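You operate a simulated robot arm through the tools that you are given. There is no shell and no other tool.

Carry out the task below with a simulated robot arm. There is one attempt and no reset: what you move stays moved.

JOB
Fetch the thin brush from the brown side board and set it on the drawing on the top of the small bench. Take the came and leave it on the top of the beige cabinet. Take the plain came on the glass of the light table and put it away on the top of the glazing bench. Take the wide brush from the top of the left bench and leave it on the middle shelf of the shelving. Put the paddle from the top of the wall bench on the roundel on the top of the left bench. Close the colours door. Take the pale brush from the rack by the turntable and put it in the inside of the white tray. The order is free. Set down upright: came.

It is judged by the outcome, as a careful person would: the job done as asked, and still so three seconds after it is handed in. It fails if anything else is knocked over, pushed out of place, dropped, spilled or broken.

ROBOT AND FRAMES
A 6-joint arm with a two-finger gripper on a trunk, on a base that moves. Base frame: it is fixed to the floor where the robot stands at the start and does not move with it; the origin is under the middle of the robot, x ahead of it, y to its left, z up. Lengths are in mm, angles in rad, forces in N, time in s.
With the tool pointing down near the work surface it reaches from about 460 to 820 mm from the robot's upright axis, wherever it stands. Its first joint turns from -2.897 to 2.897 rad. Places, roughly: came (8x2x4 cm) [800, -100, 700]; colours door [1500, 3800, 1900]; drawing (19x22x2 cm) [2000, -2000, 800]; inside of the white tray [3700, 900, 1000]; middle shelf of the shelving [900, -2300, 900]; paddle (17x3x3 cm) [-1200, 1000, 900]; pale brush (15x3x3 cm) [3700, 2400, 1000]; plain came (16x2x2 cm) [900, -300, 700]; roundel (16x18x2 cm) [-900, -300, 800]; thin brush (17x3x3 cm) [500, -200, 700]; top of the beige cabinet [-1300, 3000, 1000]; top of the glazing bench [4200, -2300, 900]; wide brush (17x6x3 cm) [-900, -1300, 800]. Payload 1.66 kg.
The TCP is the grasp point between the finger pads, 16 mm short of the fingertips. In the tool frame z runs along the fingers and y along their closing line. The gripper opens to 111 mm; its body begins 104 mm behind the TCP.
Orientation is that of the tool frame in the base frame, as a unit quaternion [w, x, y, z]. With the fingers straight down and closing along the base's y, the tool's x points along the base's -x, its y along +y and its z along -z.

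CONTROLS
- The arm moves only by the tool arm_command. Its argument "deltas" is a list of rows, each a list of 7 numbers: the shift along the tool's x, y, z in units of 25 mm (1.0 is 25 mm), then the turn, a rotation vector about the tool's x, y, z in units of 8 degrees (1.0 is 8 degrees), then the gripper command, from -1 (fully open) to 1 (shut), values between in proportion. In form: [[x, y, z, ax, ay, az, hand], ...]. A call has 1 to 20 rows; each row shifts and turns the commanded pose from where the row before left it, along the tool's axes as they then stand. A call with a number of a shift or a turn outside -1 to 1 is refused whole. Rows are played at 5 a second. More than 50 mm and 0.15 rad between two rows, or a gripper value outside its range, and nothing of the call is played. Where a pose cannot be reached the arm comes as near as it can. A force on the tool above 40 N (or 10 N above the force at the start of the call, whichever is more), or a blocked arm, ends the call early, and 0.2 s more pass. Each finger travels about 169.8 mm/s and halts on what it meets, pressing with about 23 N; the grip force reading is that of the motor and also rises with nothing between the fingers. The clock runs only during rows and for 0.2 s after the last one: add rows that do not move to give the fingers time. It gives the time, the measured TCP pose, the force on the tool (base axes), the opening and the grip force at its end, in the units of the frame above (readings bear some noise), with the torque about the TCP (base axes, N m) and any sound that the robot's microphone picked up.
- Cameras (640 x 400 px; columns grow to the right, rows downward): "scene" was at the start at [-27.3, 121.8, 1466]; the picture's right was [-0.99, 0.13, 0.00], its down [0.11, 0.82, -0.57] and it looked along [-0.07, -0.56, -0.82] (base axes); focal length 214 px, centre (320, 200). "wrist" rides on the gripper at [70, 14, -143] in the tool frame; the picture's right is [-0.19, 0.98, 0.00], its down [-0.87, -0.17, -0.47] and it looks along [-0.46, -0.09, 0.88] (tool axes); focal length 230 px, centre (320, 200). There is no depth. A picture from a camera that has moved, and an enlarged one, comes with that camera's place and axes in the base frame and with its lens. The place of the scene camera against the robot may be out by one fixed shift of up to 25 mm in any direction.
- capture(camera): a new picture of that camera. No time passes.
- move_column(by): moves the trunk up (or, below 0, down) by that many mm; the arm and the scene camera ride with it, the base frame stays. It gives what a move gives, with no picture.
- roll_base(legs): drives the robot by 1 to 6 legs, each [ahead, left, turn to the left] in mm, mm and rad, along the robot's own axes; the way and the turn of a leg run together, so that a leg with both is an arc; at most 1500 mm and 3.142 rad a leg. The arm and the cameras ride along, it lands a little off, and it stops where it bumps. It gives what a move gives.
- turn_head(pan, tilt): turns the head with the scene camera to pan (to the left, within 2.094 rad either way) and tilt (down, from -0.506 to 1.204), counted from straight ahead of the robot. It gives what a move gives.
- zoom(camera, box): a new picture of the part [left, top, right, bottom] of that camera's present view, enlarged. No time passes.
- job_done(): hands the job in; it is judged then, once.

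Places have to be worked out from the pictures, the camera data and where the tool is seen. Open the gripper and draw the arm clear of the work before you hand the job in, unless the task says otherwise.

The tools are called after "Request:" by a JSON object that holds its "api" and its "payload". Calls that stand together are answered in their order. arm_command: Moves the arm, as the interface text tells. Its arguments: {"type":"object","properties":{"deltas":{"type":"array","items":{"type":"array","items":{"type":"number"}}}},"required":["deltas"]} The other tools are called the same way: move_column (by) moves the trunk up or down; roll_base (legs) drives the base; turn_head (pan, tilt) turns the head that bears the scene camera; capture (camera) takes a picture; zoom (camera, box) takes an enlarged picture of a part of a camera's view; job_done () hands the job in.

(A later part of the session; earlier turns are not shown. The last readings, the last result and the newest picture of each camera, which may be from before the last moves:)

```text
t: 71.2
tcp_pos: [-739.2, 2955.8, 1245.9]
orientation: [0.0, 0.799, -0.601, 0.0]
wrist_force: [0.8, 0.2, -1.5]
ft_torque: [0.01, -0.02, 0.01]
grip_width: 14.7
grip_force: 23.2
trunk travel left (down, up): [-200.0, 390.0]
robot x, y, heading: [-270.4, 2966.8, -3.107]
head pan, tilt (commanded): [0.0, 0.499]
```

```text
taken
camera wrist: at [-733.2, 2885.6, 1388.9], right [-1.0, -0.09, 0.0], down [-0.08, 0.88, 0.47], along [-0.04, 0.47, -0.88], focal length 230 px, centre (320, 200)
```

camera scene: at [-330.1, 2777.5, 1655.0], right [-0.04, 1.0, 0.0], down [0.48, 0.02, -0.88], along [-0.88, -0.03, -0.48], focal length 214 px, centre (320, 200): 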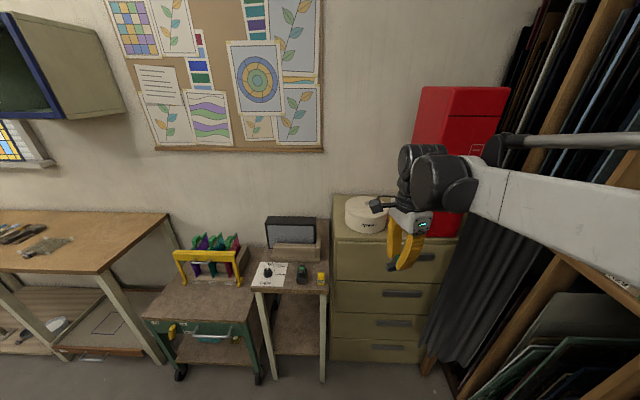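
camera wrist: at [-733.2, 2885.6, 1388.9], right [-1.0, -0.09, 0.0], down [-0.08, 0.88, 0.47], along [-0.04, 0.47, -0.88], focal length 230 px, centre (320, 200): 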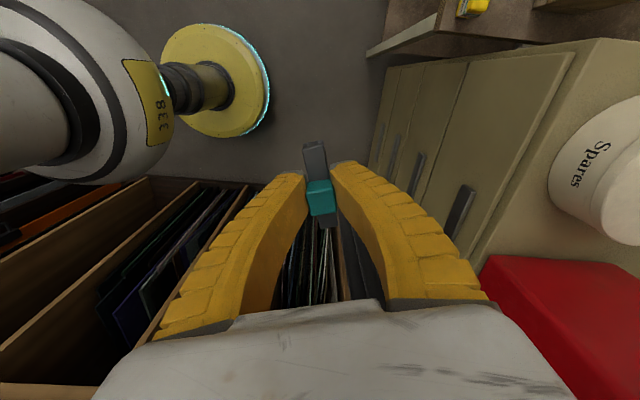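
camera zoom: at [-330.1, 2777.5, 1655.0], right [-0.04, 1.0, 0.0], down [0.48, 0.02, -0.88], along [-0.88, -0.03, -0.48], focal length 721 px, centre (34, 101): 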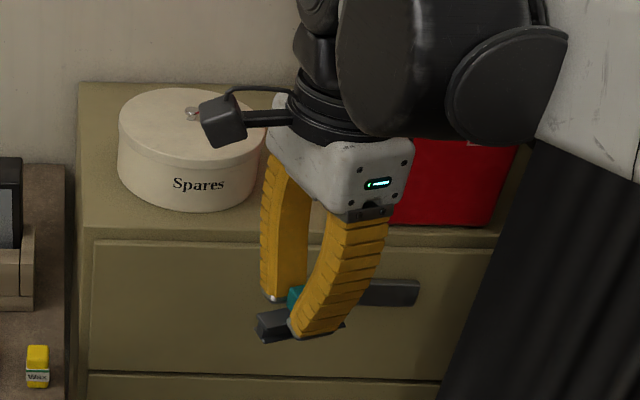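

Plan: place the came in the free front-left corner of the cabinet top, at about [−1125, 2872], clear of the "Spares" bowl (edge ≥30 mm away) and the red box. I drive closer to stand in front of it.

Request:
{"api": "roll_base", "payload": {"legs": [[297, 72, -0.035]]}}

Request:
{"api": "capture", "payload": {"camera": "scene"}}

Request:
{"api": "capture", "payload": {"camera": "wrist"}}

```text
t: 73.2
tcp_pos: [-1038.2, 2895.9, 1247.1]
orientation: [0.0, 0.788, -0.616, 0.0]
wrist_force: [-1.2, -0.1, -1.2]
ft_torque: [0.01, -0.04, 0.0]
grip_width: 14.6
grip_force: 23.4
trunk travel left (down, up): [-200.0, 390.0]
robot x, y, heading: [-562.5, 2889.2, 3.141]
head pan, tilt (commanded): [0.0, 0.499]
```

```text
taken
camera scene: at [-634.6, 2702.2, 1654.9], right [0.0, 1.0, 0.0], down [0.48, 0.0, -0.88], along [-0.88, 0.0, -0.48], focal length 214 px, centre (320, 200)
```

scene: 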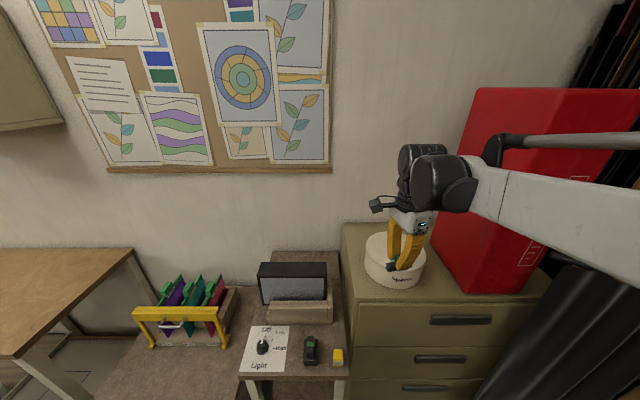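

```text
taken
camera wrist: at [-1033.1, 2825.2, 1388.6], right [-1.0, -0.05, 0.0], down [-0.05, 0.88, 0.47], along [-0.02, 0.47, -0.88], focal length 230 px, centre (320, 200)
```

wrist: 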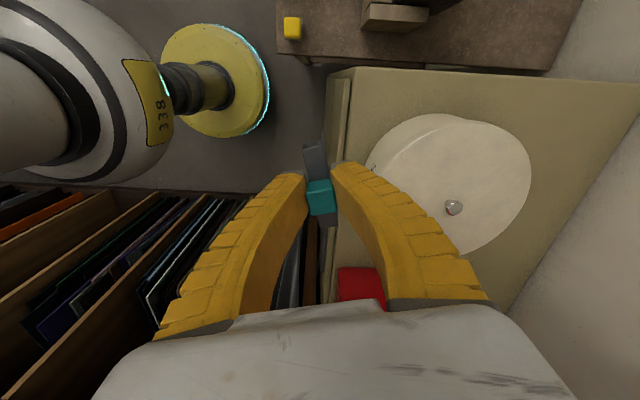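

I zoom on the wrist view and scene to measure the bowl and the free corner accurately.

Request:
{"api": "zoom", "payload": {"camera": "wrist", "box": [300, 50, 560, 212]}}

Request:
{"api": "zoom", "payload": {"camera": "scene", "box": [320, 200, 560, 350]}}

```text
2.46 times, centred on (430, 131) of wrist
camera zoom: at [-1033.1, 2825.2, 1388.6], right [-1.0, -0.05, 0.0], down [-0.05, 0.88, 0.47], along [-0.02, 0.47, -0.88], focal length 566 px, centre (49, 370)
```

zoom: 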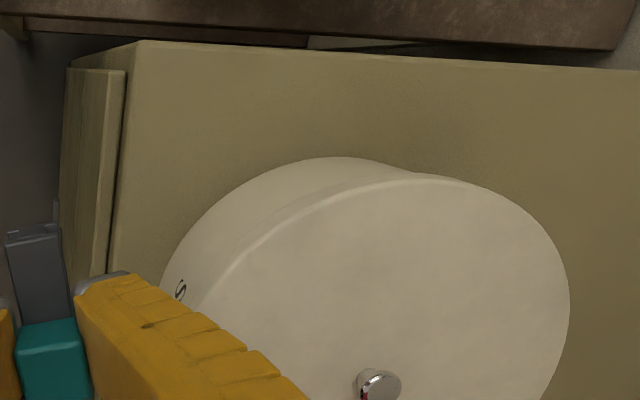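

```text
2.67 times, centred on (440, 275) of scene
camera zoom: at [-634.6, 2702.2, 1654.9], right [0.0, 1.0, 0.0], down [0.48, 0.0, -0.88], along [-0.88, 0.0, -0.48], focal length 572 px, centre (0, 0)
```

zoom: 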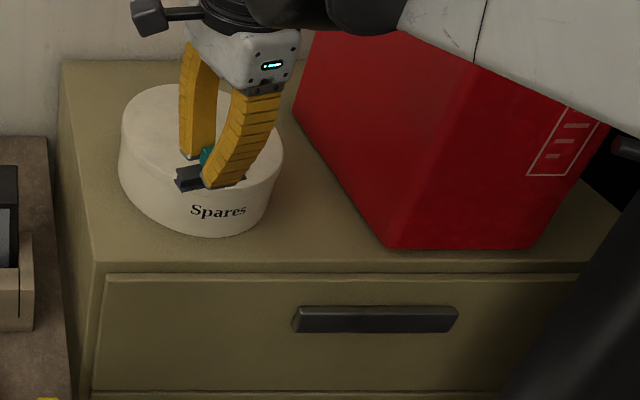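

The bowl is at about [−1203, 2955], radius 95; the back-left region would be roomy but the elbow sticks out to the robot's right toward the red box. I check where the elbow is before choosing.

Request:
{"api": "turn_head", "payload": {"pan": -0.9, "tilt": 0.3}}

Request:
{"api": "capture", "payload": {"camera": "scene"}}

```text
t: 74.5
tcp_pos: [-1037.4, 2896.7, 1245.4]
orientation: [0.0, 0.788, -0.616, 0.0]
wrist_force: [-0.8, 0.8, -1.7]
ft_torque: [0.01, 0.01, 0.01]
grip_width: 14.7
grip_force: 22.9
trunk travel left (down, up): [-200.0, 390.0]
robot x, y, heading: [-567.9, 2890.6, 3.138]
head pan, tilt (commanded): [-0.901, 0.3]
```

```text
taken
camera scene: at [-600.8, 2775.5, 1673.3], right [0.78, 0.62, 0.0], down [0.18, -0.23, -0.96], along [-0.59, 0.75, -0.3], focal length 214 px, centre (320, 200)
```

scene: 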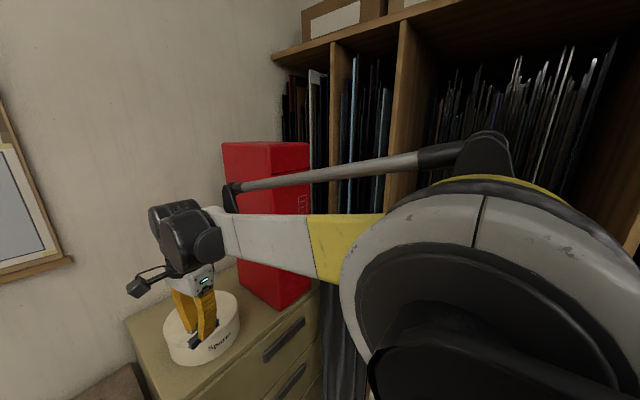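

The elbow is beside the robot, well away from the box, so the forearm stays clear. I move the base forward 190 mm and 40 mm right, then the arm over the roomy back-left area of the cabinet top at [−1360, 2880].

Request:
{"api": "roll_base", "payload": {"legs": [[190, -40, 0]]}}

Request:
{"api": "turn_head", "payload": {"pan": -0.3, "tilt": 0.6}}

Request:
{"api": "capture", "payload": {"camera": "scene"}}

Request:
{"api": "capture", "payload": {"camera": "wrist"}}

```text
t: 76.0
tcp_pos: [-1224.1, 2935.1, 1245.5]
orientation: [-0.001, 0.789, -0.615, 0.0]
wrist_force: [-0.2, 0.8, -0.9]
ft_torque: [0.02, -0.02, 0.01]
grip_width: 14.5
grip_force: 22.9
trunk travel left (down, up): [-200.0, 390.0]
robot x, y, heading: [-748.9, 2930.0, -3.14]
head pan, tilt (commanded): [-0.901, 0.3]
```

```text
t: 77.0
tcp_pos: [-1223.6, 2934.6, 1245.8]
orientation: [0.0, 0.789, -0.615, 0.0]
wrist_force: [-0.7, -0.2, -0.1]
ft_torque: [-0.02, 0.0, 0.01]
grip_width: 14.7
grip_force: 22.9
trunk travel left (down, up): [-200.0, 390.0]
robot x, y, heading: [-748.7, 2927.8, -3.14]
head pan, tilt (commanded): [-0.3, 0.6]
```

```text
taken
camera scene: at [-813.1, 2768.5, 1645.9], right [0.29, 0.96, 0.0], down [0.54, -0.17, -0.83], along [-0.79, 0.24, -0.56], focal length 214 px, centre (320, 200)
```

scene: 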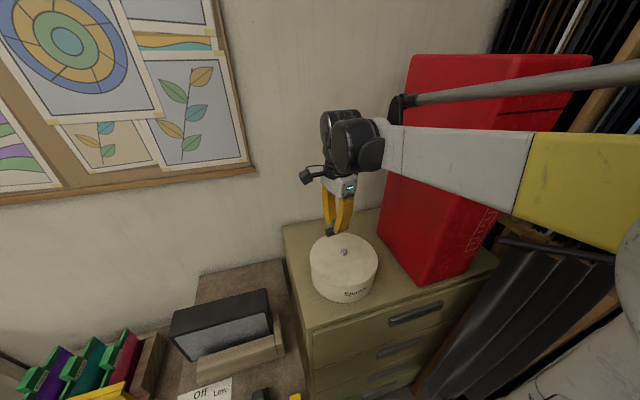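

```text
taken
camera wrist: at [-1218.5, 2864.5, 1388.9], right [-1.0, -0.06, 0.0], down [-0.05, 0.88, 0.47], along [-0.03, 0.47, -0.88], focal length 230 px, centre (320, 200)
```

wrist: 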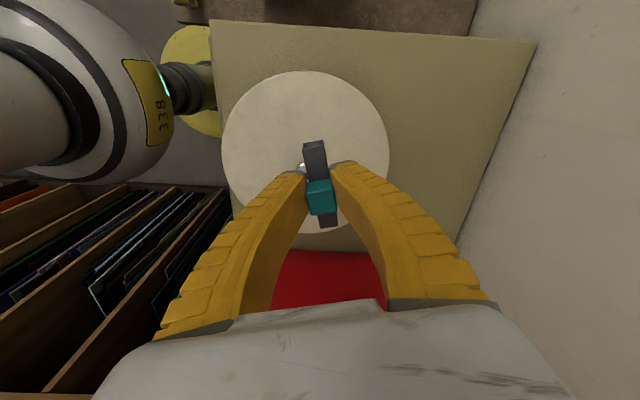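

Cabinet-top geometry agrees (back-left corner ≈[−1480, 2812]). I move the came over to [−1360, 2880] and lower to z≈1110.

Request:
{"api": "arm_command", "payload": {"deltas": [[0.133, 0.97, 0, 0, 0, 0, 1], [0.133, 0.97, 0, 0, 0, 0, 1], [0.133, 0.97, 0, 0, 0, 0, 1], [0.133, 0.97, 0, 0, 0, 0, 1], [0.133, 0.97, 0, 0, 0, 0, 1], [0.133, 0.97, 0, 0, 0, 0, 1], [0, 0, 0.9, 0, 0, 0, 1], [0, 0, 0.9, 0, 0, 0, 1], [0, 0, 0.9, 0, 0, 0, 1], [0, 0, 0.9, 0, 0, 0, 1], [0, 0, 0.9, 0, 0, 0, 1], [0, 0, 0.9, 0, 0, 0, 1], [0, 0, 0, 0, 0, 0, 1], [0, 0, 0, 0, 0, 0, 1]]}}

Request:
{"api": "capture", "payload": {"camera": "scene"}}

Request:
{"api": "capture", "payload": {"camera": "wrist"}}

```text
t: 80.0
tcp_pos: [-1360.5, 2880.8, 1112.2]
orientation: [0.0, 0.788, -0.615, 0.0]
wrist_force: [-0.5, 0.2, -0.6]
ft_torque: [-0.02, 0.01, 0.0]
grip_width: 14.7
grip_force: 23.2
trunk travel left (down, up): [-200.0, 390.0]
robot x, y, heading: [-748.1, 2932.3, -3.14]
head pan, tilt (commanded): [-0.3, 0.6]
```

```text
taken
camera scene: at [-813.2, 2768.4, 1645.9], right [0.29, 0.96, 0.0], down [0.54, -0.17, -0.83], along [-0.79, 0.24, -0.56], focal length 214 px, centre (320, 200)
```

scene: 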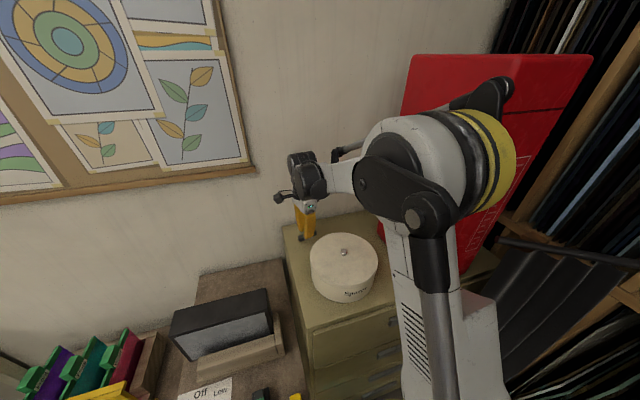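

```text
taken
camera wrist: at [-1355.4, 2809.7, 1255.0], right [-1.0, -0.06, 0.0], down [-0.05, 0.88, 0.47], along [-0.03, 0.47, -0.88], focal length 230 px, centre (320, 200)
```

wrist: 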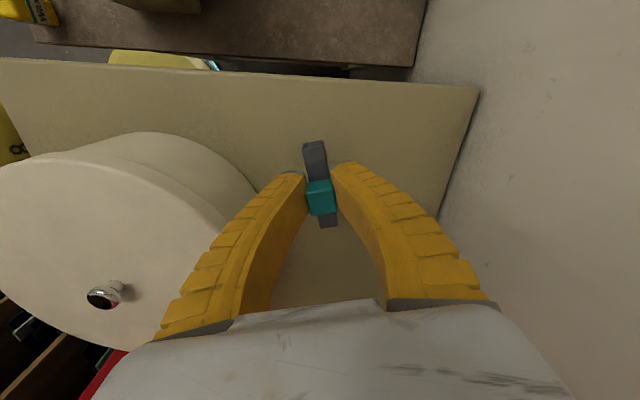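

The elbow swung forward and is now fairly near the red box, so rather than moving the arm joints further I lower using the trunk, which keeps the arm's shape. First 24 mm, then check.

Request:
{"api": "move_column", "payload": {"by": -24}}

Request:
{"api": "zoom", "payload": {"camera": "scene", "box": [260, 140, 440, 260]}}

Request:
{"api": "zoom", "payload": {"camera": "wrist", "box": [220, 100, 420, 260]}}

```text
t: 80.7
tcp_pos: [-1359.5, 2881.7, 1088.7]
orientation: [0.0, 0.789, -0.615, 0.0]
wrist_force: [0.3, 0.3, -0.3]
ft_torque: [0.02, 0.01, 0.01]
grip_width: 14.5
grip_force: 22.8
trunk travel left (down, up): [-176.0, 414.0]
robot x, y, heading: [-753.3, 2931.2, -3.14]
head pan, tilt (commanded): [-0.3, 0.6]
```

```text
3.33 times, centred on (350, 200) of scene
camera zoom: at [-813.0, 2768.5, 1621.9], right [0.29, 0.96, 0.0], down [0.54, -0.17, -0.83], along [-0.79, 0.24, -0.56], focal length 715 px, centre (220, 200)
```

zoom: 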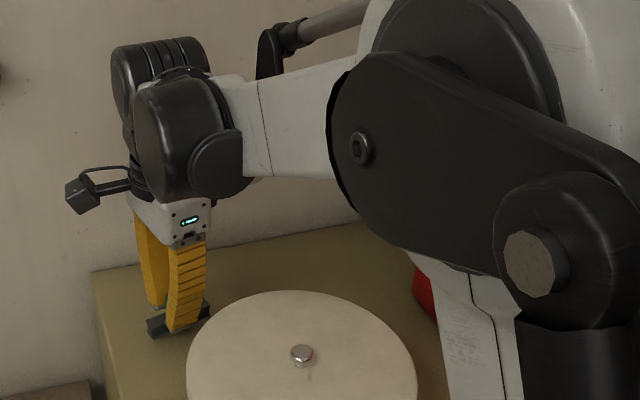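

```text
2.50 times, centred on (320, 180) of wrist
camera zoom: at [-1355.3, 2809.8, 1231.2], right [-1.0, -0.06, 0.0], down [-0.05, 0.88, 0.47], along [-0.03, 0.47, -0.88], focal length 575 px, centre (320, 250)
```

zoom: 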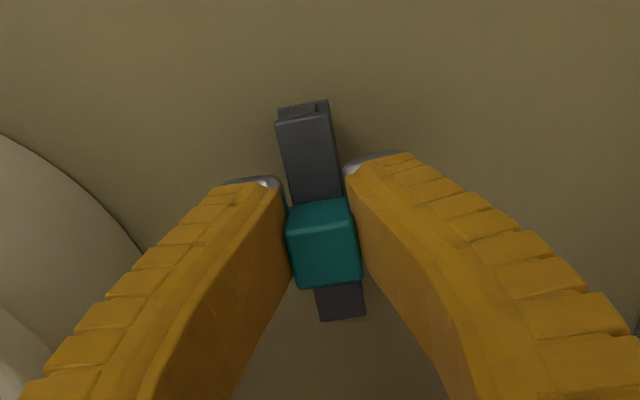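

Still free of contact. I lower in small steps, watching the vertical force.

Request:
{"api": "move_column", "payload": {"by": -6}}

Request:
{"api": "move_column", "payload": {"by": -3}}

Request:
{"api": "zoom", "payload": {"camera": "wrist", "box": [220, 100, 420, 260]}}

```text
t: 81.3
tcp_pos: [-1359.8, 2881.3, 1082.4]
orientation: [0.0, 0.789, -0.615, 0.0]
wrist_force: [0.3, 0.7, -0.5]
ft_torque: [0.04, -0.03, 0.01]
grip_width: 14.5
grip_force: 22.9
trunk travel left (down, up): [-170.0, 420.0]
robot x, y, heading: [-747.6, 2931.2, -3.136]
head pan, tilt (commanded): [-0.3, 0.6]
```

```text
t: 81.8
tcp_pos: [-1360.0, 2880.9, 1078.9]
orientation: [0.001, 0.788, -0.616, 0.001]
wrist_force: [0.5, 0.5, -0.8]
ft_torque: [0.0, -0.01, 0.02]
grip_width: 14.3
grip_force: 23.2
trunk travel left (down, up): [-167.0, 423.0]
robot x, y, heading: [-751.1, 2929.1, -3.138]
head pan, tilt (commanded): [-0.3, 0.6]
```

```text
2.50 times, centred on (320, 180) of wrist
camera zoom: at [-1355.3, 2809.7, 1222.1], right [-1.0, -0.06, 0.0], down [-0.05, 0.88, 0.47], along [-0.03, 0.47, -0.88], focal length 575 px, centre (320, 250)
```

zoom: 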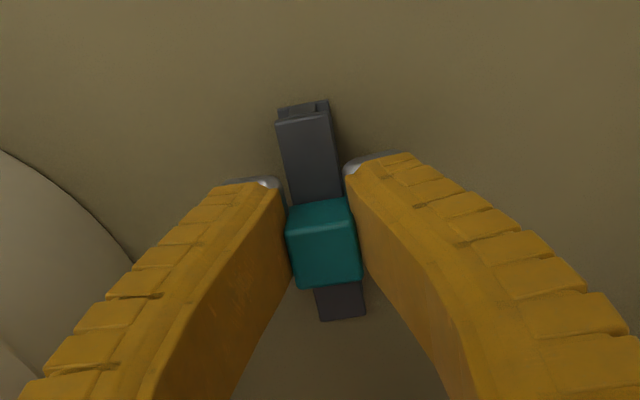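

No contact yet at 1079; I keep stepping down.

Request:
{"api": "move_column", "payload": {"by": -4}}

Request:
{"api": "move_column", "payload": {"by": -3}}

```text
t: 82.3
tcp_pos: [-1359.6, 2879.6, 1075.7]
orientation: [0.0, 0.789, -0.615, 0.0]
wrist_force: [-0.1, 0.5, -0.9]
ft_torque: [-0.04, -0.03, 0.0]
grip_width: 14.8
grip_force: 22.9
trunk travel left (down, up): [-163.0, 427.0]
robot x, y, heading: [-750.0, 2933.3, -3.139]
head pan, tilt (commanded): [-0.3, 0.6]
```

```text
t: 82.8
tcp_pos: [-1359.5, 2881.1, 1071.9]
orientation: [0.0, 0.788, -0.615, 0.0]
wrist_force: [-1.8, -0.6, 6.6]
ft_torque: [0.0, 0.02, -0.01]
grip_width: 17.0
grip_force: 23.3
trunk travel left (down, up): [-160.0, 430.0]
robot x, y, heading: [-750.4, 2931.8, -3.136]
head pan, tilt (commanded): [-0.3, 0.6]
```

Contact: +6.6 N at z≈1072. I open the fingers part way to release, and look.

Request:
{"api": "arm_command", "payload": {"deltas": [[0, 0, 0, 0, 0, 0, 0.5], [0, 0, 0, 0, 0, 0, 0.2], [0, 0, 0, 0, 0, 0, 0.2], [0, 0, 0, 0, 0, 0, 0.2]]}}

Request:
{"api": "zoom", "payload": {"camera": "wrist", "box": [220, 100, 420, 260]}}

```text
t: 83.8
tcp_pos: [-1359.9, 2880.2, 1073.1]
orientation: [0.0, 0.789, -0.615, 0.0]
wrist_force: [0.2, -0.5, 0.6]
ft_torque: [0.0, 0.0, -0.01]
grip_width: 46.8
grip_force: 1.9
trunk travel left (down, up): [-160.0, 430.0]
robot x, y, heading: [-748.7, 2930.5, -3.144]
head pan, tilt (commanded): [-0.3, 0.6]
```

```text
2.50 times, centred on (320, 180) of wrist
camera zoom: at [-1355.3, 2809.7, 1215.1], right [-1.0, -0.06, 0.0], down [-0.05, 0.88, 0.47], along [-0.03, 0.47, -0.88], focal length 575 px, centre (320, 250)
```

zoom: 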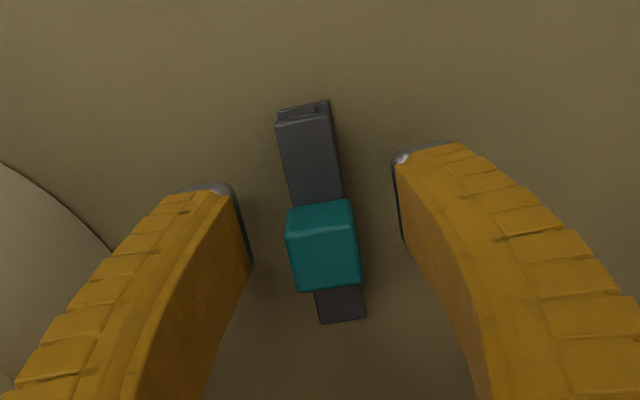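

The came stands upright and released. I raise with the trunk straight up 160 mm, retract the arm, and verify.

Request:
{"api": "move_column", "payload": {"by": 170}}

Request:
{"api": "capture", "payload": {"camera": "wrist"}}

Request:
{"api": "capture", "payload": {"camera": "scene"}}

```text
t: 85.8
tcp_pos: [-1359.7, 2881.3, 1242.5]
orientation: [-0.001, 0.789, -0.615, 0.0]
wrist_force: [0.3, -0.8, 0.8]
ft_torque: [0.02, -0.01, -0.03]
grip_width: 46.6
grip_force: 1.9
trunk travel left (down, up): [-330.0, 260.0]
robot x, y, heading: [-751.8, 2928.1, -3.142]
head pan, tilt (commanded): [-0.3, 0.6]
```

```text
taken
camera wrist: at [-1355.4, 2809.7, 1384.9], right [-1.0, -0.06, 0.0], down [-0.05, 0.88, 0.47], along [-0.03, 0.47, -0.88], focal length 230 px, centre (320, 200)
```

wrist: 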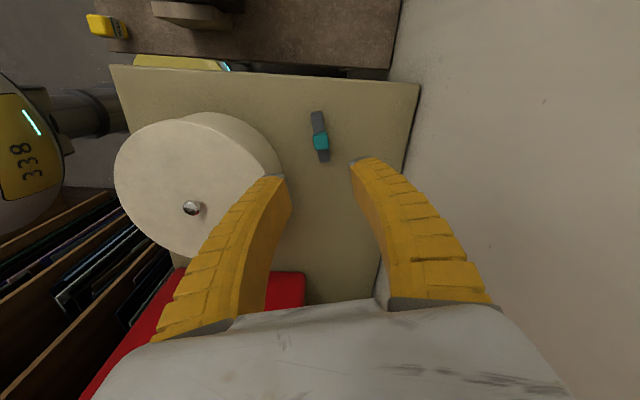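

```text
taken
camera scene: at [-813.2, 2768.4, 1775.8], right [0.29, 0.96, 0.0], down [0.54, -0.17, -0.83], along [-0.79, 0.24, -0.56], focal length 214 px, centre (320, 200)
```

scene: 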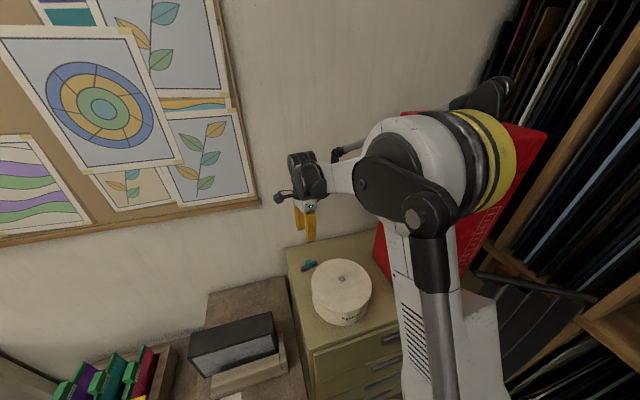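

The came is standing on the cabinet top. I back away 450 mm, retract the arm, and turn toward the far wall cupboards to find the colours door.

Request:
{"api": "roll_base", "payload": {"legs": [[-480, 0, 0]]}}

Request:
{"api": "arm_command", "payload": {"deltas": [[-0.133, -0.97, 0, 0, 0, 0, 0.2], [-0.133, -0.97, 0, 0, 0, 0, 0.2], [-0.133, -0.97, 0, 0, 0, 0, 0.2], [-0.133, -0.97, 0, 0, 0, 0, 0.2], [-0.133, -0.97, 0, 0, 0, 0, 0.2], [-0.133, -0.97, 0, 0, 0, 0, 0.2]]}}

Request:
{"api": "turn_head", "payload": {"pan": -2.05, "tilt": 0.2}}

Request:
{"api": "capture", "payload": {"camera": "scene"}}

```text
t: 88.6
tcp_pos: [-881.6, 2877.1, 1242.4]
orientation: [0.0, 0.794, -0.608, 0.0]
wrist_force: [-0.5, -0.7, -0.1]
ft_torque: [0.0, 0.05, 0.0]
grip_width: 46.4
grip_force: 2.2
trunk travel left (down, up): [-330.0, 260.0]
robot x, y, heading: [-272.5, 2933.3, -3.122]
head pan, tilt (commanded): [-0.3, 0.6]
```

```text
t: 90.0
tcp_pos: [-744.2, 2932.4, 1242.4]
orientation: [0.0, 0.794, -0.608, 0.0]
wrist_force: [-0.1, 1.4, -0.8]
ft_torque: [-0.02, 0.02, -0.04]
grip_width: 46.8
grip_force: 1.6
trunk travel left (down, up): [-330.0, 260.0]
robot x, y, heading: [-275.2, 2938.1, -3.123]
head pan, tilt (commanded): [-0.3, 0.6]
```

```text
t: 91.8
tcp_pos: [-745.8, 2932.6, 1242.1]
orientation: [0.0, 0.794, -0.608, -0.001]
wrist_force: [-0.2, -1.0, -0.4]
ft_torque: [0.0, -0.01, -0.01]
grip_width: 46.5
grip_force: 1.4
trunk travel left (down, up): [-330.0, 260.0]
robot x, y, heading: [-274.6, 2936.1, -3.125]
head pan, tilt (commanded): [-2.051, 0.201]
```

```text
taken
camera scene: at [-206.3, 2830.9, 1812.6], right [0.9, -0.45, 0.0], down [-0.09, -0.18, -0.98], along [0.44, 0.88, -0.2], focal length 214 px, centre (320, 200)
```

scene: 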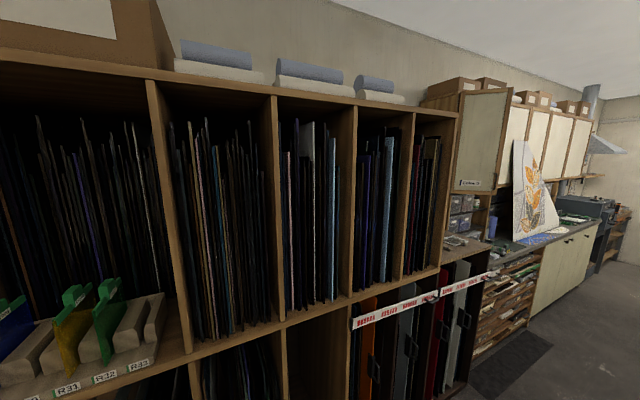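

Request:
{"api": "zoom", "payload": {"camera": "scene", "box": [420, 60, 640, 260]}}

```text
2.00 times, centred on (530, 160) of scene
camera zoom: at [-206.3, 2830.9, 1812.6], right [0.9, -0.45, 0.0], down [-0.09, -0.18, -0.98], along [0.44, 0.88, -0.2], focal length 429 px, centre (-100, 280)
```

zoom: 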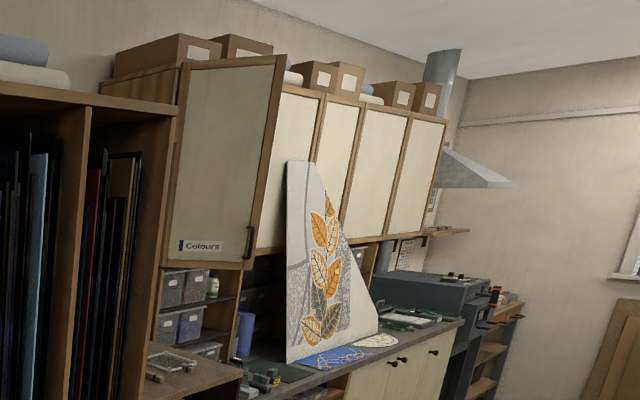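

The Colours door is the leftmost overhead cupboard door, hinged at its left, ajar, handle on the right edge. I turn to face the far wall and look at the floor to the east before driving there.

Request:
{"api": "roll_base", "payload": {"legs": [[0, 0, -1.588]]}}

Request:
{"api": "turn_head", "payload": {"pan": -1.3, "tilt": 0.5}}

Request:
{"api": "capture", "payload": {"camera": "scene"}}

```text
t: 96.0
tcp_pos: [-270.9, 3407.6, 1242.2]
orientation: [0.0, -0.127, 0.992, 0.0]
wrist_force: [-0.2, 0.8, -0.4]
ft_torque: [0.03, 0.0, 0.02]
grip_width: 46.8
grip_force: 1.3
trunk travel left (down, up): [-330.0, 260.0]
robot x, y, heading: [-273.8, 2933.5, 1.581]
head pan, tilt (commanded): [-2.051, 0.201]
```

```text
t: 97.1
tcp_pos: [-271.8, 3406.6, 1242.7]
orientation: [-0.001, -0.126, 0.992, 0.0]
wrist_force: [-0.4, -0.9, 0.0]
ft_torque: [-0.01, 0.02, 0.05]
grip_width: 46.6
grip_force: 1.8
trunk travel left (down, up): [-330.0, 260.0]
robot x, y, heading: [-272.6, 2936.1, 1.579]
head pan, tilt (commanded): [-1.3, 0.499]
```

```text
taken
camera scene: at [-373.5, 2940.2, 1785.0], right [0.28, -0.96, 0.0], down [-0.46, -0.13, -0.88], along [0.84, 0.24, -0.48], focal length 214 px, centre (320, 200)
```

scene: 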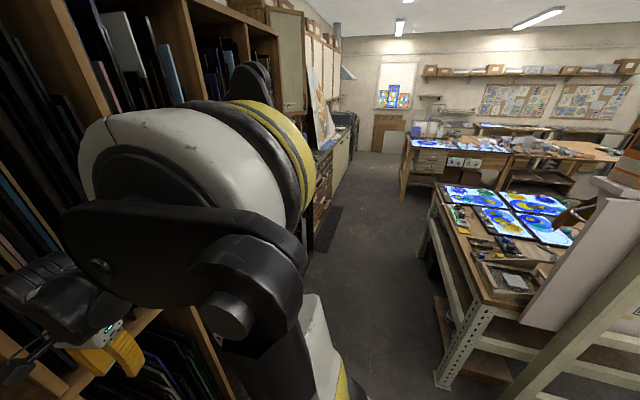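

The aisle between the glass racks (y≈3650) and the light bench (edge y≈2400) is clear. I strafe right along it to about x≈930 and look at the door.

Request:
{"api": "roll_base", "payload": {"legs": [[-100, -1200, 0]]}}

Request:
{"api": "turn_head", "payload": {"pan": -0.5, "tilt": 0.0}}

Request:
{"api": "capture", "payload": {"camera": "scene"}}

```text
t: 103.3
tcp_pos: [949.8, 3318.2, 1243.0]
orientation: [0.0, -0.128, 0.992, 0.0]
wrist_force: [-0.1, -0.2, 0.2]
ft_torque: [-0.01, 0.0, -0.02]
grip_width: 46.7
grip_force: 1.7
trunk travel left (down, up): [-330.0, 260.0]
robot x, y, heading: [946.4, 2843.5, 1.576]
head pan, tilt (commanded): [-1.3, 0.499]
```

```text
t: 104.4
tcp_pos: [950.8, 3317.4, 1242.1]
orientation: [0.001, -0.127, 0.992, 0.0]
wrist_force: [-0.5, 0.1, 0.2]
ft_torque: [0.01, 0.04, 0.04]
grip_width: 46.8
grip_force: 1.6
trunk travel left (down, up): [-330.0, 260.0]
robot x, y, heading: [950.5, 2848.2, 1.584]
head pan, tilt (commanded): [-0.499, 0.0]
```

```text
taken
camera scene: at [803.3, 2904.9, 1831.1], right [0.88, -0.47, 0.0], down [0.0, 0.0, -1.0], along [0.47, 0.88, 0.0], focal length 214 px, centre (320, 200)
```

scene: 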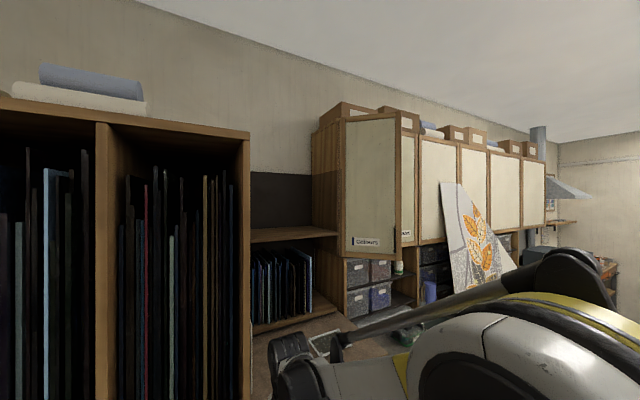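

Request:
{"api": "zoom", "payload": {"camera": "scene", "box": [300, 95, 470, 270]}}

```text
2.29 times, centred on (385, 182) of scene
camera zoom: at [803.3, 2904.9, 1831.1], right [0.88, -0.47, 0.0], down [0.0, 0.0, -1.0], along [0.47, 0.88, 0.0], focal length 490 px, centre (171, 240)
```

zoom: 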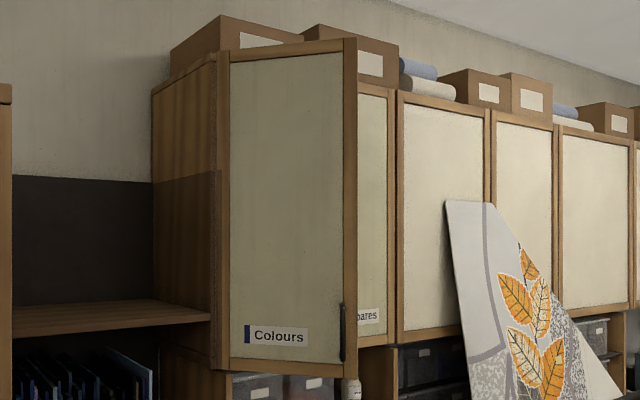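

Triangulating: the Colours door hinge is near [1430, 3840], free edge near [1636, 3658] (open ~41°, width ~280), z from 1534 to 2255. I look down at the worktop and floor in front of it to pick a standing place.

Request:
{"api": "turn_head", "payload": {"pan": -0.3, "tilt": 0.75}}

Request:
{"api": "capture", "payload": {"camera": "scene"}}

Request:
{"api": "turn_head", "payload": {"pan": -1.0, "tilt": 0.75}}

Request:
{"api": "capture", "payload": {"camera": "scene"}}

```text
t: 105.5
tcp_pos: [948.1, 3318.8, 1242.7]
orientation: [0.001, -0.128, 0.992, 0.0]
wrist_force: [0.3, 0.0, 0.3]
ft_torque: [-0.03, -0.01, -0.02]
grip_width: 46.5
grip_force: 1.6
trunk travel left (down, up): [-330.0, 260.0]
robot x, y, heading: [950.1, 2845.6, 1.582]
head pan, tilt (commanded): [-0.3, 0.75]
```

```text
taken
camera scene: at [784.7, 2904.9, 1763.1], right [0.96, -0.29, 0.0], down [-0.19, -0.65, -0.73], along [0.21, 0.7, -0.68], focal length 214 px, centre (320, 200)
```

scene: 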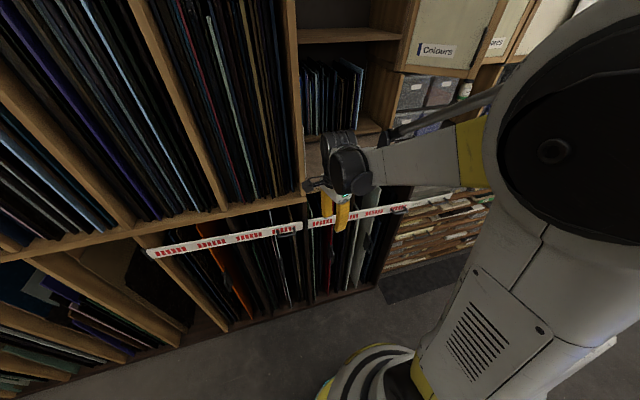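

```text
t: 106.6
tcp_pos: [950.2, 3317.9, 1242.4]
orientation: [0.0, -0.128, 0.992, 0.0]
wrist_force: [0.6, 0.4, 0.6]
ft_torque: [-0.01, -0.03, 0.01]
grip_width: 46.6
grip_force: 1.8
trunk travel left (down, up): [-330.0, 260.0]
robot x, y, heading: [950.1, 2847.0, 1.582]
head pan, tilt (commanded): [-1.0, 0.75]
```

```text
taken
camera scene: at [830.2, 2871.1, 1763.0], right [0.55, -0.83, 0.0], down [-0.57, -0.38, -0.73], along [0.61, 0.4, -0.68], focal length 214 px, centre (320, 200)
```

scene: 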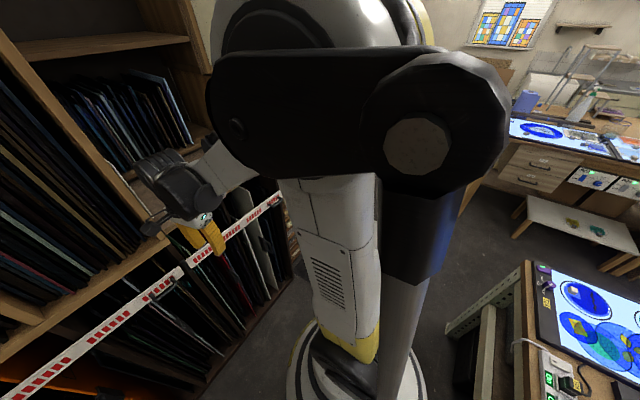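

The rack front is at y≈3594, so I can stand near [1400, 3080]. First I raise the trunk fully and tilt the tool forward 60° with fingers closed, so the fingertips lead for pushing.

Request:
{"api": "move_column", "payload": {"by": 250}}

Request:
{"api": "arm_command", "payload": {"deltas": [[0, 0, 0, -0.91, -0.24, 0, 1], [0, 0, 0, -0.91, -0.24, 0, 1], [0, 0, 0, -0.91, -0.24, 0, 1], [0, 0, 0, -0.91, -0.24, 0, 1], [0, 0, 0, -0.91, -0.24, 0, 1], [0, 0, 0, -0.91, -0.24, 0, 1], [0, 0, 0, -0.91, -0.24, 0, 1], [0, 0, 0, -0.91, -0.24, 0, 1], [0, 0, 0, 0, 0, 0, 1]]}}

Request:
{"api": "turn_head", "payload": {"pan": -0.3, "tilt": 0.4}}

Request:
{"api": "capture", "payload": {"camera": "scene"}}

```text
t: 109.2
tcp_pos: [948.4, 3318.0, 1492.0]
orientation: [0.0, -0.127, 0.992, 0.001]
wrist_force: [0.1, -0.2, -0.1]
ft_torque: [0.0, -0.04, -0.02]
grip_width: 46.8
grip_force: 1.5
trunk travel left (down, up): [-580.0, 10.0]
robot x, y, heading: [951.0, 2842.4, 1.581]
head pan, tilt (commanded): [-1.0, 0.75]
```

```text
t: 111.2
tcp_pos: [950.0, 3316.6, 1493.8]
orientation: [0.065, -0.111, 0.858, 0.498]
wrist_force: [0.0, -0.5, -0.4]
ft_torque: [0.0, 0.0, -0.02]
grip_width: 0.0
grip_force: 23.0
trunk travel left (down, up): [-580.0, 10.0]
robot x, y, heading: [950.2, 2844.9, 1.581]
head pan, tilt (commanded): [-1.0, 0.75]
```

```text
t: 112.3
tcp_pos: [950.3, 3317.6, 1492.7]
orientation: [0.065, -0.112, 0.858, 0.497]
wrist_force: [0.2, -0.1, 0.3]
ft_torque: [-0.02, -0.04, -0.04]
grip_width: 0.1
grip_force: 23.4
trunk travel left (down, up): [-580.0, 10.0]
robot x, y, heading: [946.0, 2846.3, 1.583]
head pan, tilt (commanded): [-0.3, 0.4]
```

```text
taken
camera scene: at [787.5, 2914.1, 2044.1], right [0.96, -0.29, 0.0], down [-0.11, -0.37, -0.92], along [0.26, 0.88, -0.39], focal length 214 px, centre (320, 200)
```

scene: 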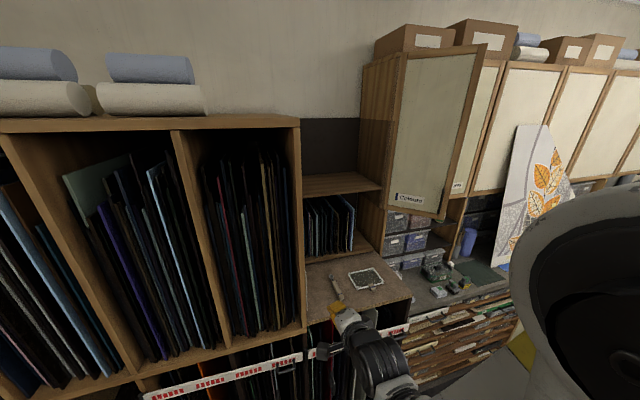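

The tool now points forward and slightly down (tz≈(0,0.87,−0.5)). I move the base right 430 and ahead 150 to bring the fingertips in front of the door, left of its free edge.

Request:
{"api": "roll_base", "payload": {"legs": [[0, -430, 0], [150, 0, 0]]}}

Request:
{"api": "turn_head", "payload": {"pan": -0.1, "tilt": 0.35}}

Request:
{"api": "capture", "payload": {"camera": "scene"}}

Request:
{"api": "capture", "payload": {"camera": "wrist"}}

```text
t: 115.9
tcp_pos: [1379.0, 3468.8, 1492.9]
orientation: [0.064, -0.112, 0.858, 0.497]
wrist_force: [0.2, 0.2, 0.0]
ft_torque: [0.0, 0.02, -0.01]
grip_width: 0.0
grip_force: 23.7
trunk travel left (down, up): [-580.0, 10.0]
robot x, y, heading: [1376.0, 2995.0, 1.586]
head pan, tilt (commanded): [-0.3, 0.4]
```

```text
t: 116.6
tcp_pos: [1378.9, 3470.1, 1492.7]
orientation: [0.064, -0.112, 0.858, 0.497]
wrist_force: [0.4, -0.2, 0.2]
ft_torque: [-0.01, 0.01, 0.0]
grip_width: 0.2
grip_force: 23.2
trunk travel left (down, up): [-580.0, 10.0]
robot x, y, heading: [1380.9, 2996.0, 1.589]
head pan, tilt (commanded): [-0.099, 0.351]
```

```text
taken
camera scene: at [1199.7, 3069.1, 2048.6], right [1.0, -0.09, 0.0], down [-0.03, -0.34, -0.94], along [0.08, 0.94, -0.34], focal length 214 px, centre (320, 200)
```

scene: 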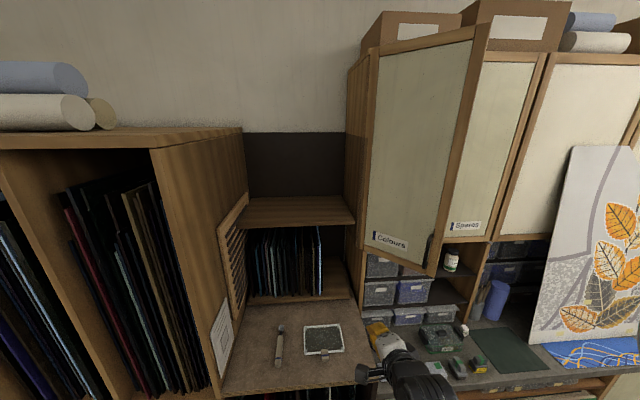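

```text
taken
camera wrist: at [1308.9, 3342.5, 1560.2], right [-0.07, 0.5, 0.86], down [0.88, -0.38, 0.29], along [0.47, 0.78, -0.41], focal length 230 px, centre (320, 200)
```

wrist: 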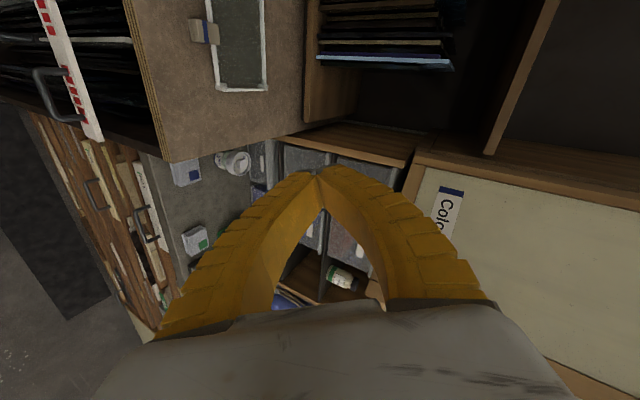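

Door: hinge ≈[1447, 3840], free edge ≈[1653, 3652], bottom z≈1541. I shift the fingertips right and up to about [1568, 3470, 1608], staying well in front of the door, then drive ahead 100 mm.

Request:
{"api": "arm_command", "payload": {"deltas": [[-0.927, 0.213, -0.254, 0, 0, 0, 1], [-0.927, 0.213, -0.254, 0, 0, 0, 1], [-0.927, 0.213, -0.254, 0, 0, 0, 1], [-0.927, 0.213, -0.254, 0, 0, 0, 1], [-0.927, 0.213, -0.254, 0, 0, 0, 1], [-0.927, 0.213, -0.254, 0, 0, 0, 1], [-0.927, 0.213, -0.254, 0, 0, 0, 1], [-0.927, 0.213, -0.254, 0, 0, 0, 1], [-0.927, 0.213, -0.254, 0, 0, 0, 1], [0, 0, 0, 0, 0, 0, 1]]}}

Request:
{"api": "roll_base", "payload": {"legs": [[90, 0, 0]]}}

Request:
{"api": "capture", "payload": {"camera": "scene"}}

Request:
{"api": "capture", "payload": {"camera": "wrist"}}

```text
t: 118.8
tcp_pos: [1568.2, 3469.0, 1608.0]
orientation: [0.065, -0.112, 0.858, 0.497]
wrist_force: [-0.2, -0.7, 0.9]
ft_torque: [-0.02, -0.03, -0.02]
grip_width: 0.0
grip_force: 23.1
trunk travel left (down, up): [-580.0, 10.0]
robot x, y, heading: [1381.6, 2992.9, 1.589]
head pan, tilt (commanded): [-0.099, 0.351]
```

```text
t: 119.9
tcp_pos: [1566.2, 3558.7, 1606.9]
orientation: [0.064, -0.112, 0.859, 0.496]
wrist_force: [-0.1, 0.4, 0.6]
ft_torque: [0.01, 0.03, 0.03]
grip_width: 0.1
grip_force: 23.0
trunk travel left (down, up): [-580.0, 10.0]
robot x, y, heading: [1376.8, 3086.4, 1.587]
head pan, tilt (commanded): [-0.099, 0.351]
```

```text
taken
camera scene: at [1197.9, 3158.9, 2048.6], right [1.0, -0.08, 0.0], down [-0.03, -0.34, -0.94], along [0.08, 0.94, -0.34], focal length 214 px, centre (320, 200)
```

scene: 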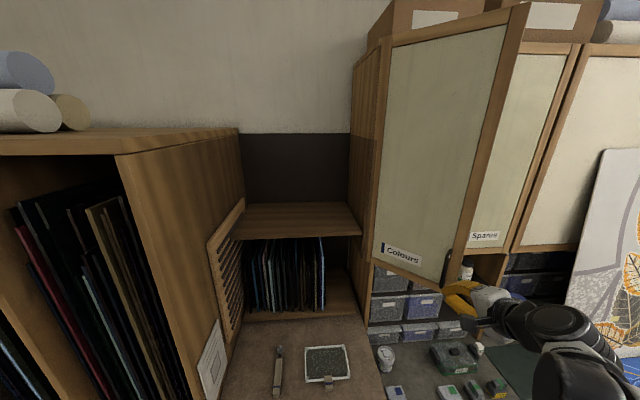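

```text
taken
camera wrist: at [1496.4, 3433.0, 1674.7], right [-0.07, 0.5, 0.86], down [0.88, -0.38, 0.29], along [0.47, 0.78, -0.41], focal length 230 px, centre (320, 200)
```

wrist: 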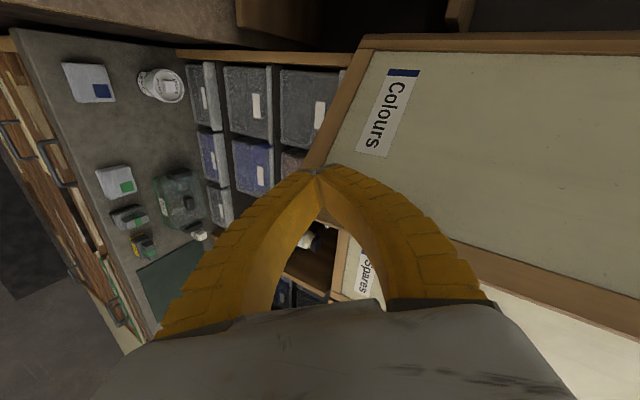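

I yaw the tool ~25° toward the door's normal, then advance the fingertips to about 40 mm from the door face and look.

Request:
{"api": "arm_command", "payload": {"deltas": [[0, 0, 0, 0.174, -0.656, 0.388, 1], [0, 0, 0, 0.174, -0.656, 0.388, 1], [0, 0, 0, 0.174, -0.656, 0.388, 1], [0, 0, 0, 0.174, -0.656, 0.388, 1], [0.21, 0.54, 0.82, 0, 0, 0, 1], [0.21, 0.54, 0.82, 0, 0, 0, 1], [0.21, 0.54, 0.82, 0, 0, 0, 1], [0.21, 0.54, 0.82, 0, 0, 0, 1], [0, 0, 0, 0, 0, 0, 1]]}}

Request:
{"api": "capture", "payload": {"camera": "scene"}}

Request:
{"api": "capture", "payload": {"camera": "wrist"}}

```text
t: 121.9
tcp_pos: [1575.2, 3656.7, 1609.5]
orientation: [0.17, 0.074, 0.862, 0.471]
wrist_force: [0.6, 0.2, 0.5]
ft_torque: [0.03, 0.0, -0.02]
grip_width: 0.0
grip_force: 23.4
trunk travel left (down, up): [-580.0, 10.0]
robot x, y, heading: [1379.8, 3087.8, 1.588]
head pan, tilt (commanded): [-0.099, 0.351]
```

```text
taken
camera scene: at [1197.4, 3156.1, 2048.7], right [1.0, -0.08, 0.0], down [-0.03, -0.34, -0.94], along [0.08, 0.94, -0.34], focal length 214 px, centre (320, 200)
```

scene: 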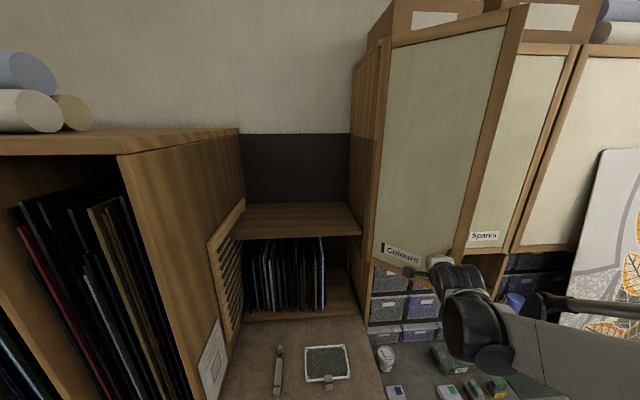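

```text
taken
camera wrist: at [1458.7, 3571.9, 1676.1], right [0.15, 0.48, 0.87], down [0.64, -0.71, 0.29], along [0.76, 0.51, -0.41], focal length 230 px, centre (320, 200)
```

wrist: 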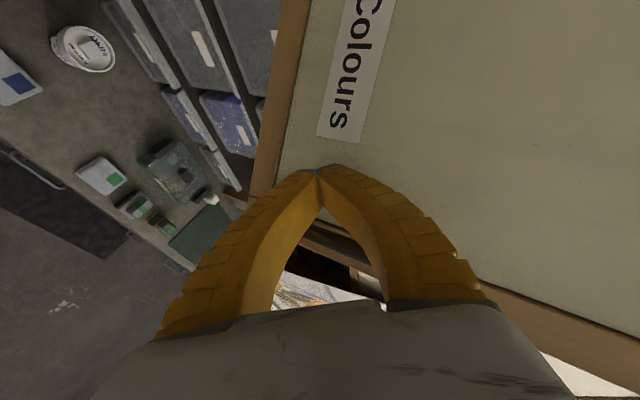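

The fingertips face the lower door panel. I push forward following the door's arc, first about half way.

Request:
{"api": "arm_command", "payload": {"deltas": [[0.09, 0.3, 0.47, 0, 0, 0, 1], [0.09, 0.3, 0.47, 0, 0, 0, 1], [0.09, 0.3, 0.47, 0, 0, 0, 1], [-0.175, 0.23, 0.467, 0, 0, 0, 1], [-0.175, 0.23, 0.467, 0, 0, 0, 1], [-0.175, 0.23, 0.467, 0, 0, 0, 1], [-0.085, 0.32, 0.575, 0, 0, 0, 1], [-0.085, 0.32, 0.575, 0, 0, 0, 1], [0, 0, 0, 0, 0, 0, 1]]}}

Request:
{"api": "capture", "payload": {"camera": "scene"}}

Request:
{"api": "capture", "payload": {"camera": "wrist"}}

```text
t: 123.9
tcp_pos: [1619.4, 3763.6, 1606.7]
orientation: [0.17, 0.076, 0.862, 0.471]
wrist_force: [0.7, 0.2, 0.6]
ft_torque: [0.01, -0.02, 0.0]
grip_width: 0.0
grip_force: 22.9
trunk travel left (down, up): [-580.0, 10.0]
robot x, y, heading: [1376.2, 3086.6, 1.589]
head pan, tilt (commanded): [-0.099, 0.351]
```

```text
taken
camera scene: at [1197.7, 3156.9, 2048.7], right [1.0, -0.08, 0.0], down [-0.03, -0.34, -0.94], along [0.08, 0.94, -0.34], focal length 214 px, centre (320, 200)
```

scene: 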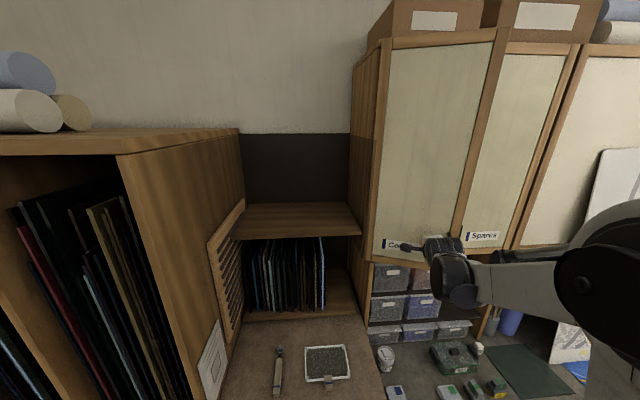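

```text
taken
camera wrist: at [1502.8, 3679.5, 1673.7], right [0.15, 0.48, 0.87], down [0.64, -0.71, 0.29], along [0.76, 0.51, -0.41], focal length 230 px, centre (320, 200)
```

wrist: 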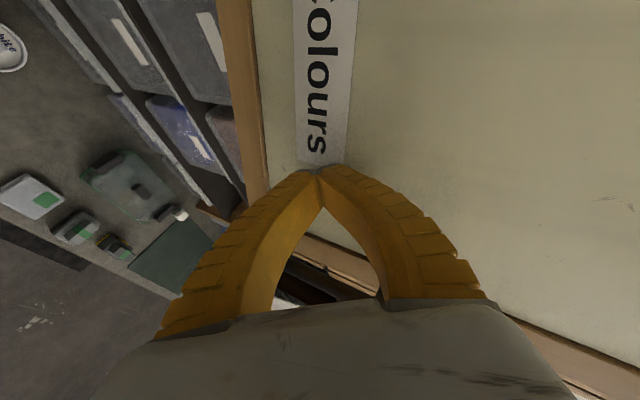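

The door is turning with the push. I continue the arc to closed.

Request:
{"api": "arm_command", "payload": {"deltas": [[0.03, 0.34, 0.57, 0, 0, 0, 1], [0.03, 0.34, 0.57, 0, 0, 0, 1], [0.14, 0.355, 0.54, 0, 0, 0, 1], [0.14, 0.355, 0.54, 0, 0, 0, 1], [0, 0, 0, 0, 0, 0, 1]]}}

Request:
{"api": "capture", "payload": {"camera": "scene"}}

Request:
{"api": "capture", "payload": {"camera": "wrist"}}

```text
t: 125.1
tcp_pos: [1632.2, 3830.2, 1607.4]
orientation: [0.17, 0.075, 0.862, 0.471]
wrist_force: [0.4, -0.7, -0.1]
ft_torque: [0.01, -0.01, 0.0]
grip_width: 0.0
grip_force: 23.0
trunk travel left (down, up): [-580.0, 10.0]
robot x, y, heading: [1379.7, 3086.6, 1.589]
head pan, tilt (commanded): [-0.099, 0.351]
```

```text
taken
camera scene: at [1197.9, 3157.0, 2048.7], right [1.0, -0.08, 0.0], down [-0.03, -0.34, -0.94], along [0.08, 0.94, -0.34], focal length 214 px, centre (320, 200)
```

scene: 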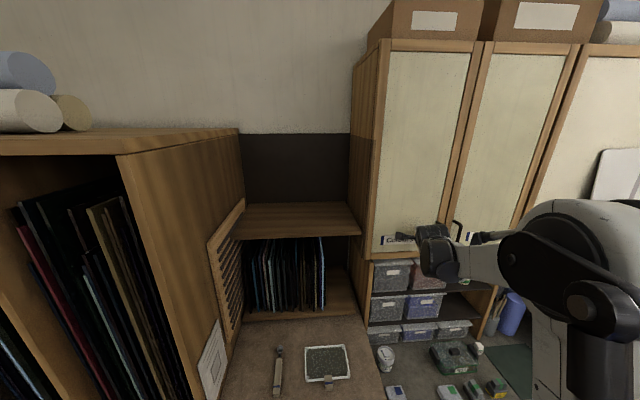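

```text
taken
camera wrist: at [1513.9, 3745.2, 1674.3], right [0.15, 0.48, 0.87], down [0.64, -0.71, 0.29], along [0.76, 0.51, -0.41], focal length 230 px, centre (320, 200)
```

wrist: 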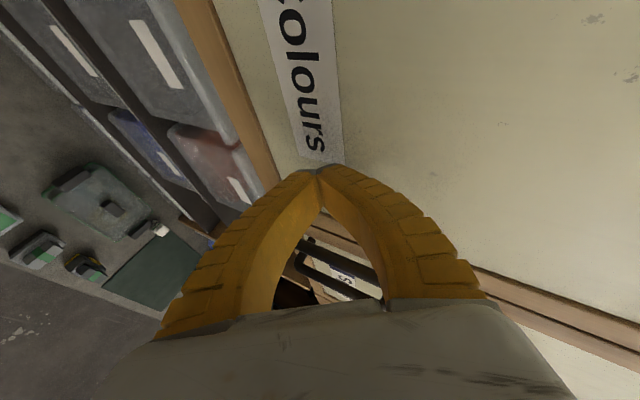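

Almost closed. I zoom on the door's top edge alignment and push a few more millimetres until resistance.

Request:
{"api": "zoom", "payload": {"camera": "scene", "box": [350, 20, 590, 120]}}

Request:
{"api": "arm_command", "payload": {"deltas": [[0.05, 0.1, 0.16, 0, 0, 0, 1], [0.05, 0.1, 0.16, 0, 0, 0, 1], [0, 0, 0, 0, 0, 0, 1], [0, 0, 0, 0, 0, 0, 1]]}}

Request:
{"api": "zoom", "payload": {"camera": "scene", "box": [350, 20, 590, 120]}}

```text
2.67 times, centred on (470, 70) of scene
camera zoom: at [1197.9, 3157.0, 2048.7], right [1.0, -0.08, 0.0], down [-0.03, -0.34, -0.94], along [0.08, 0.94, -0.34], focal length 572 px, centre (-80, 547)
```

zoom: 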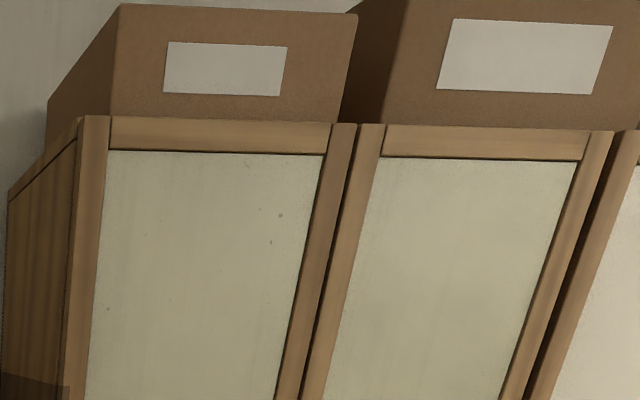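

```text
t: 126.1
tcp_pos: [1631.7, 3837.6, 1608.0]
orientation: [0.17, 0.076, 0.862, 0.471]
wrist_force: [0.2, -11.8, -4.5]
ft_torque: [-0.03, -0.05, 0.09]
grip_width: 0.0
grip_force: 23.2
trunk travel left (down, up): [-580.0, 10.0]
robot x, y, heading: [1380.2, 3088.4, 1.591]
head pan, tilt (commanded): [-0.099, 0.351]
```

```text
2.67 times, centred on (470, 70) of scene
camera zoom: at [1198.3, 3155.3, 2048.7], right [1.0, -0.08, 0.0], down [-0.03, -0.34, -0.94], along [0.08, 0.94, -0.34], focal length 572 px, centre (-80, 547)
```

zoom: 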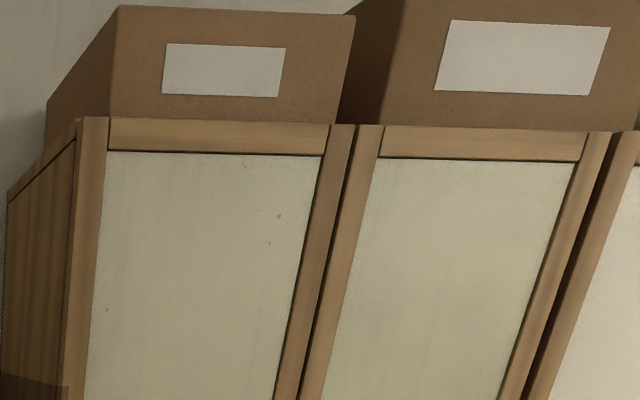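

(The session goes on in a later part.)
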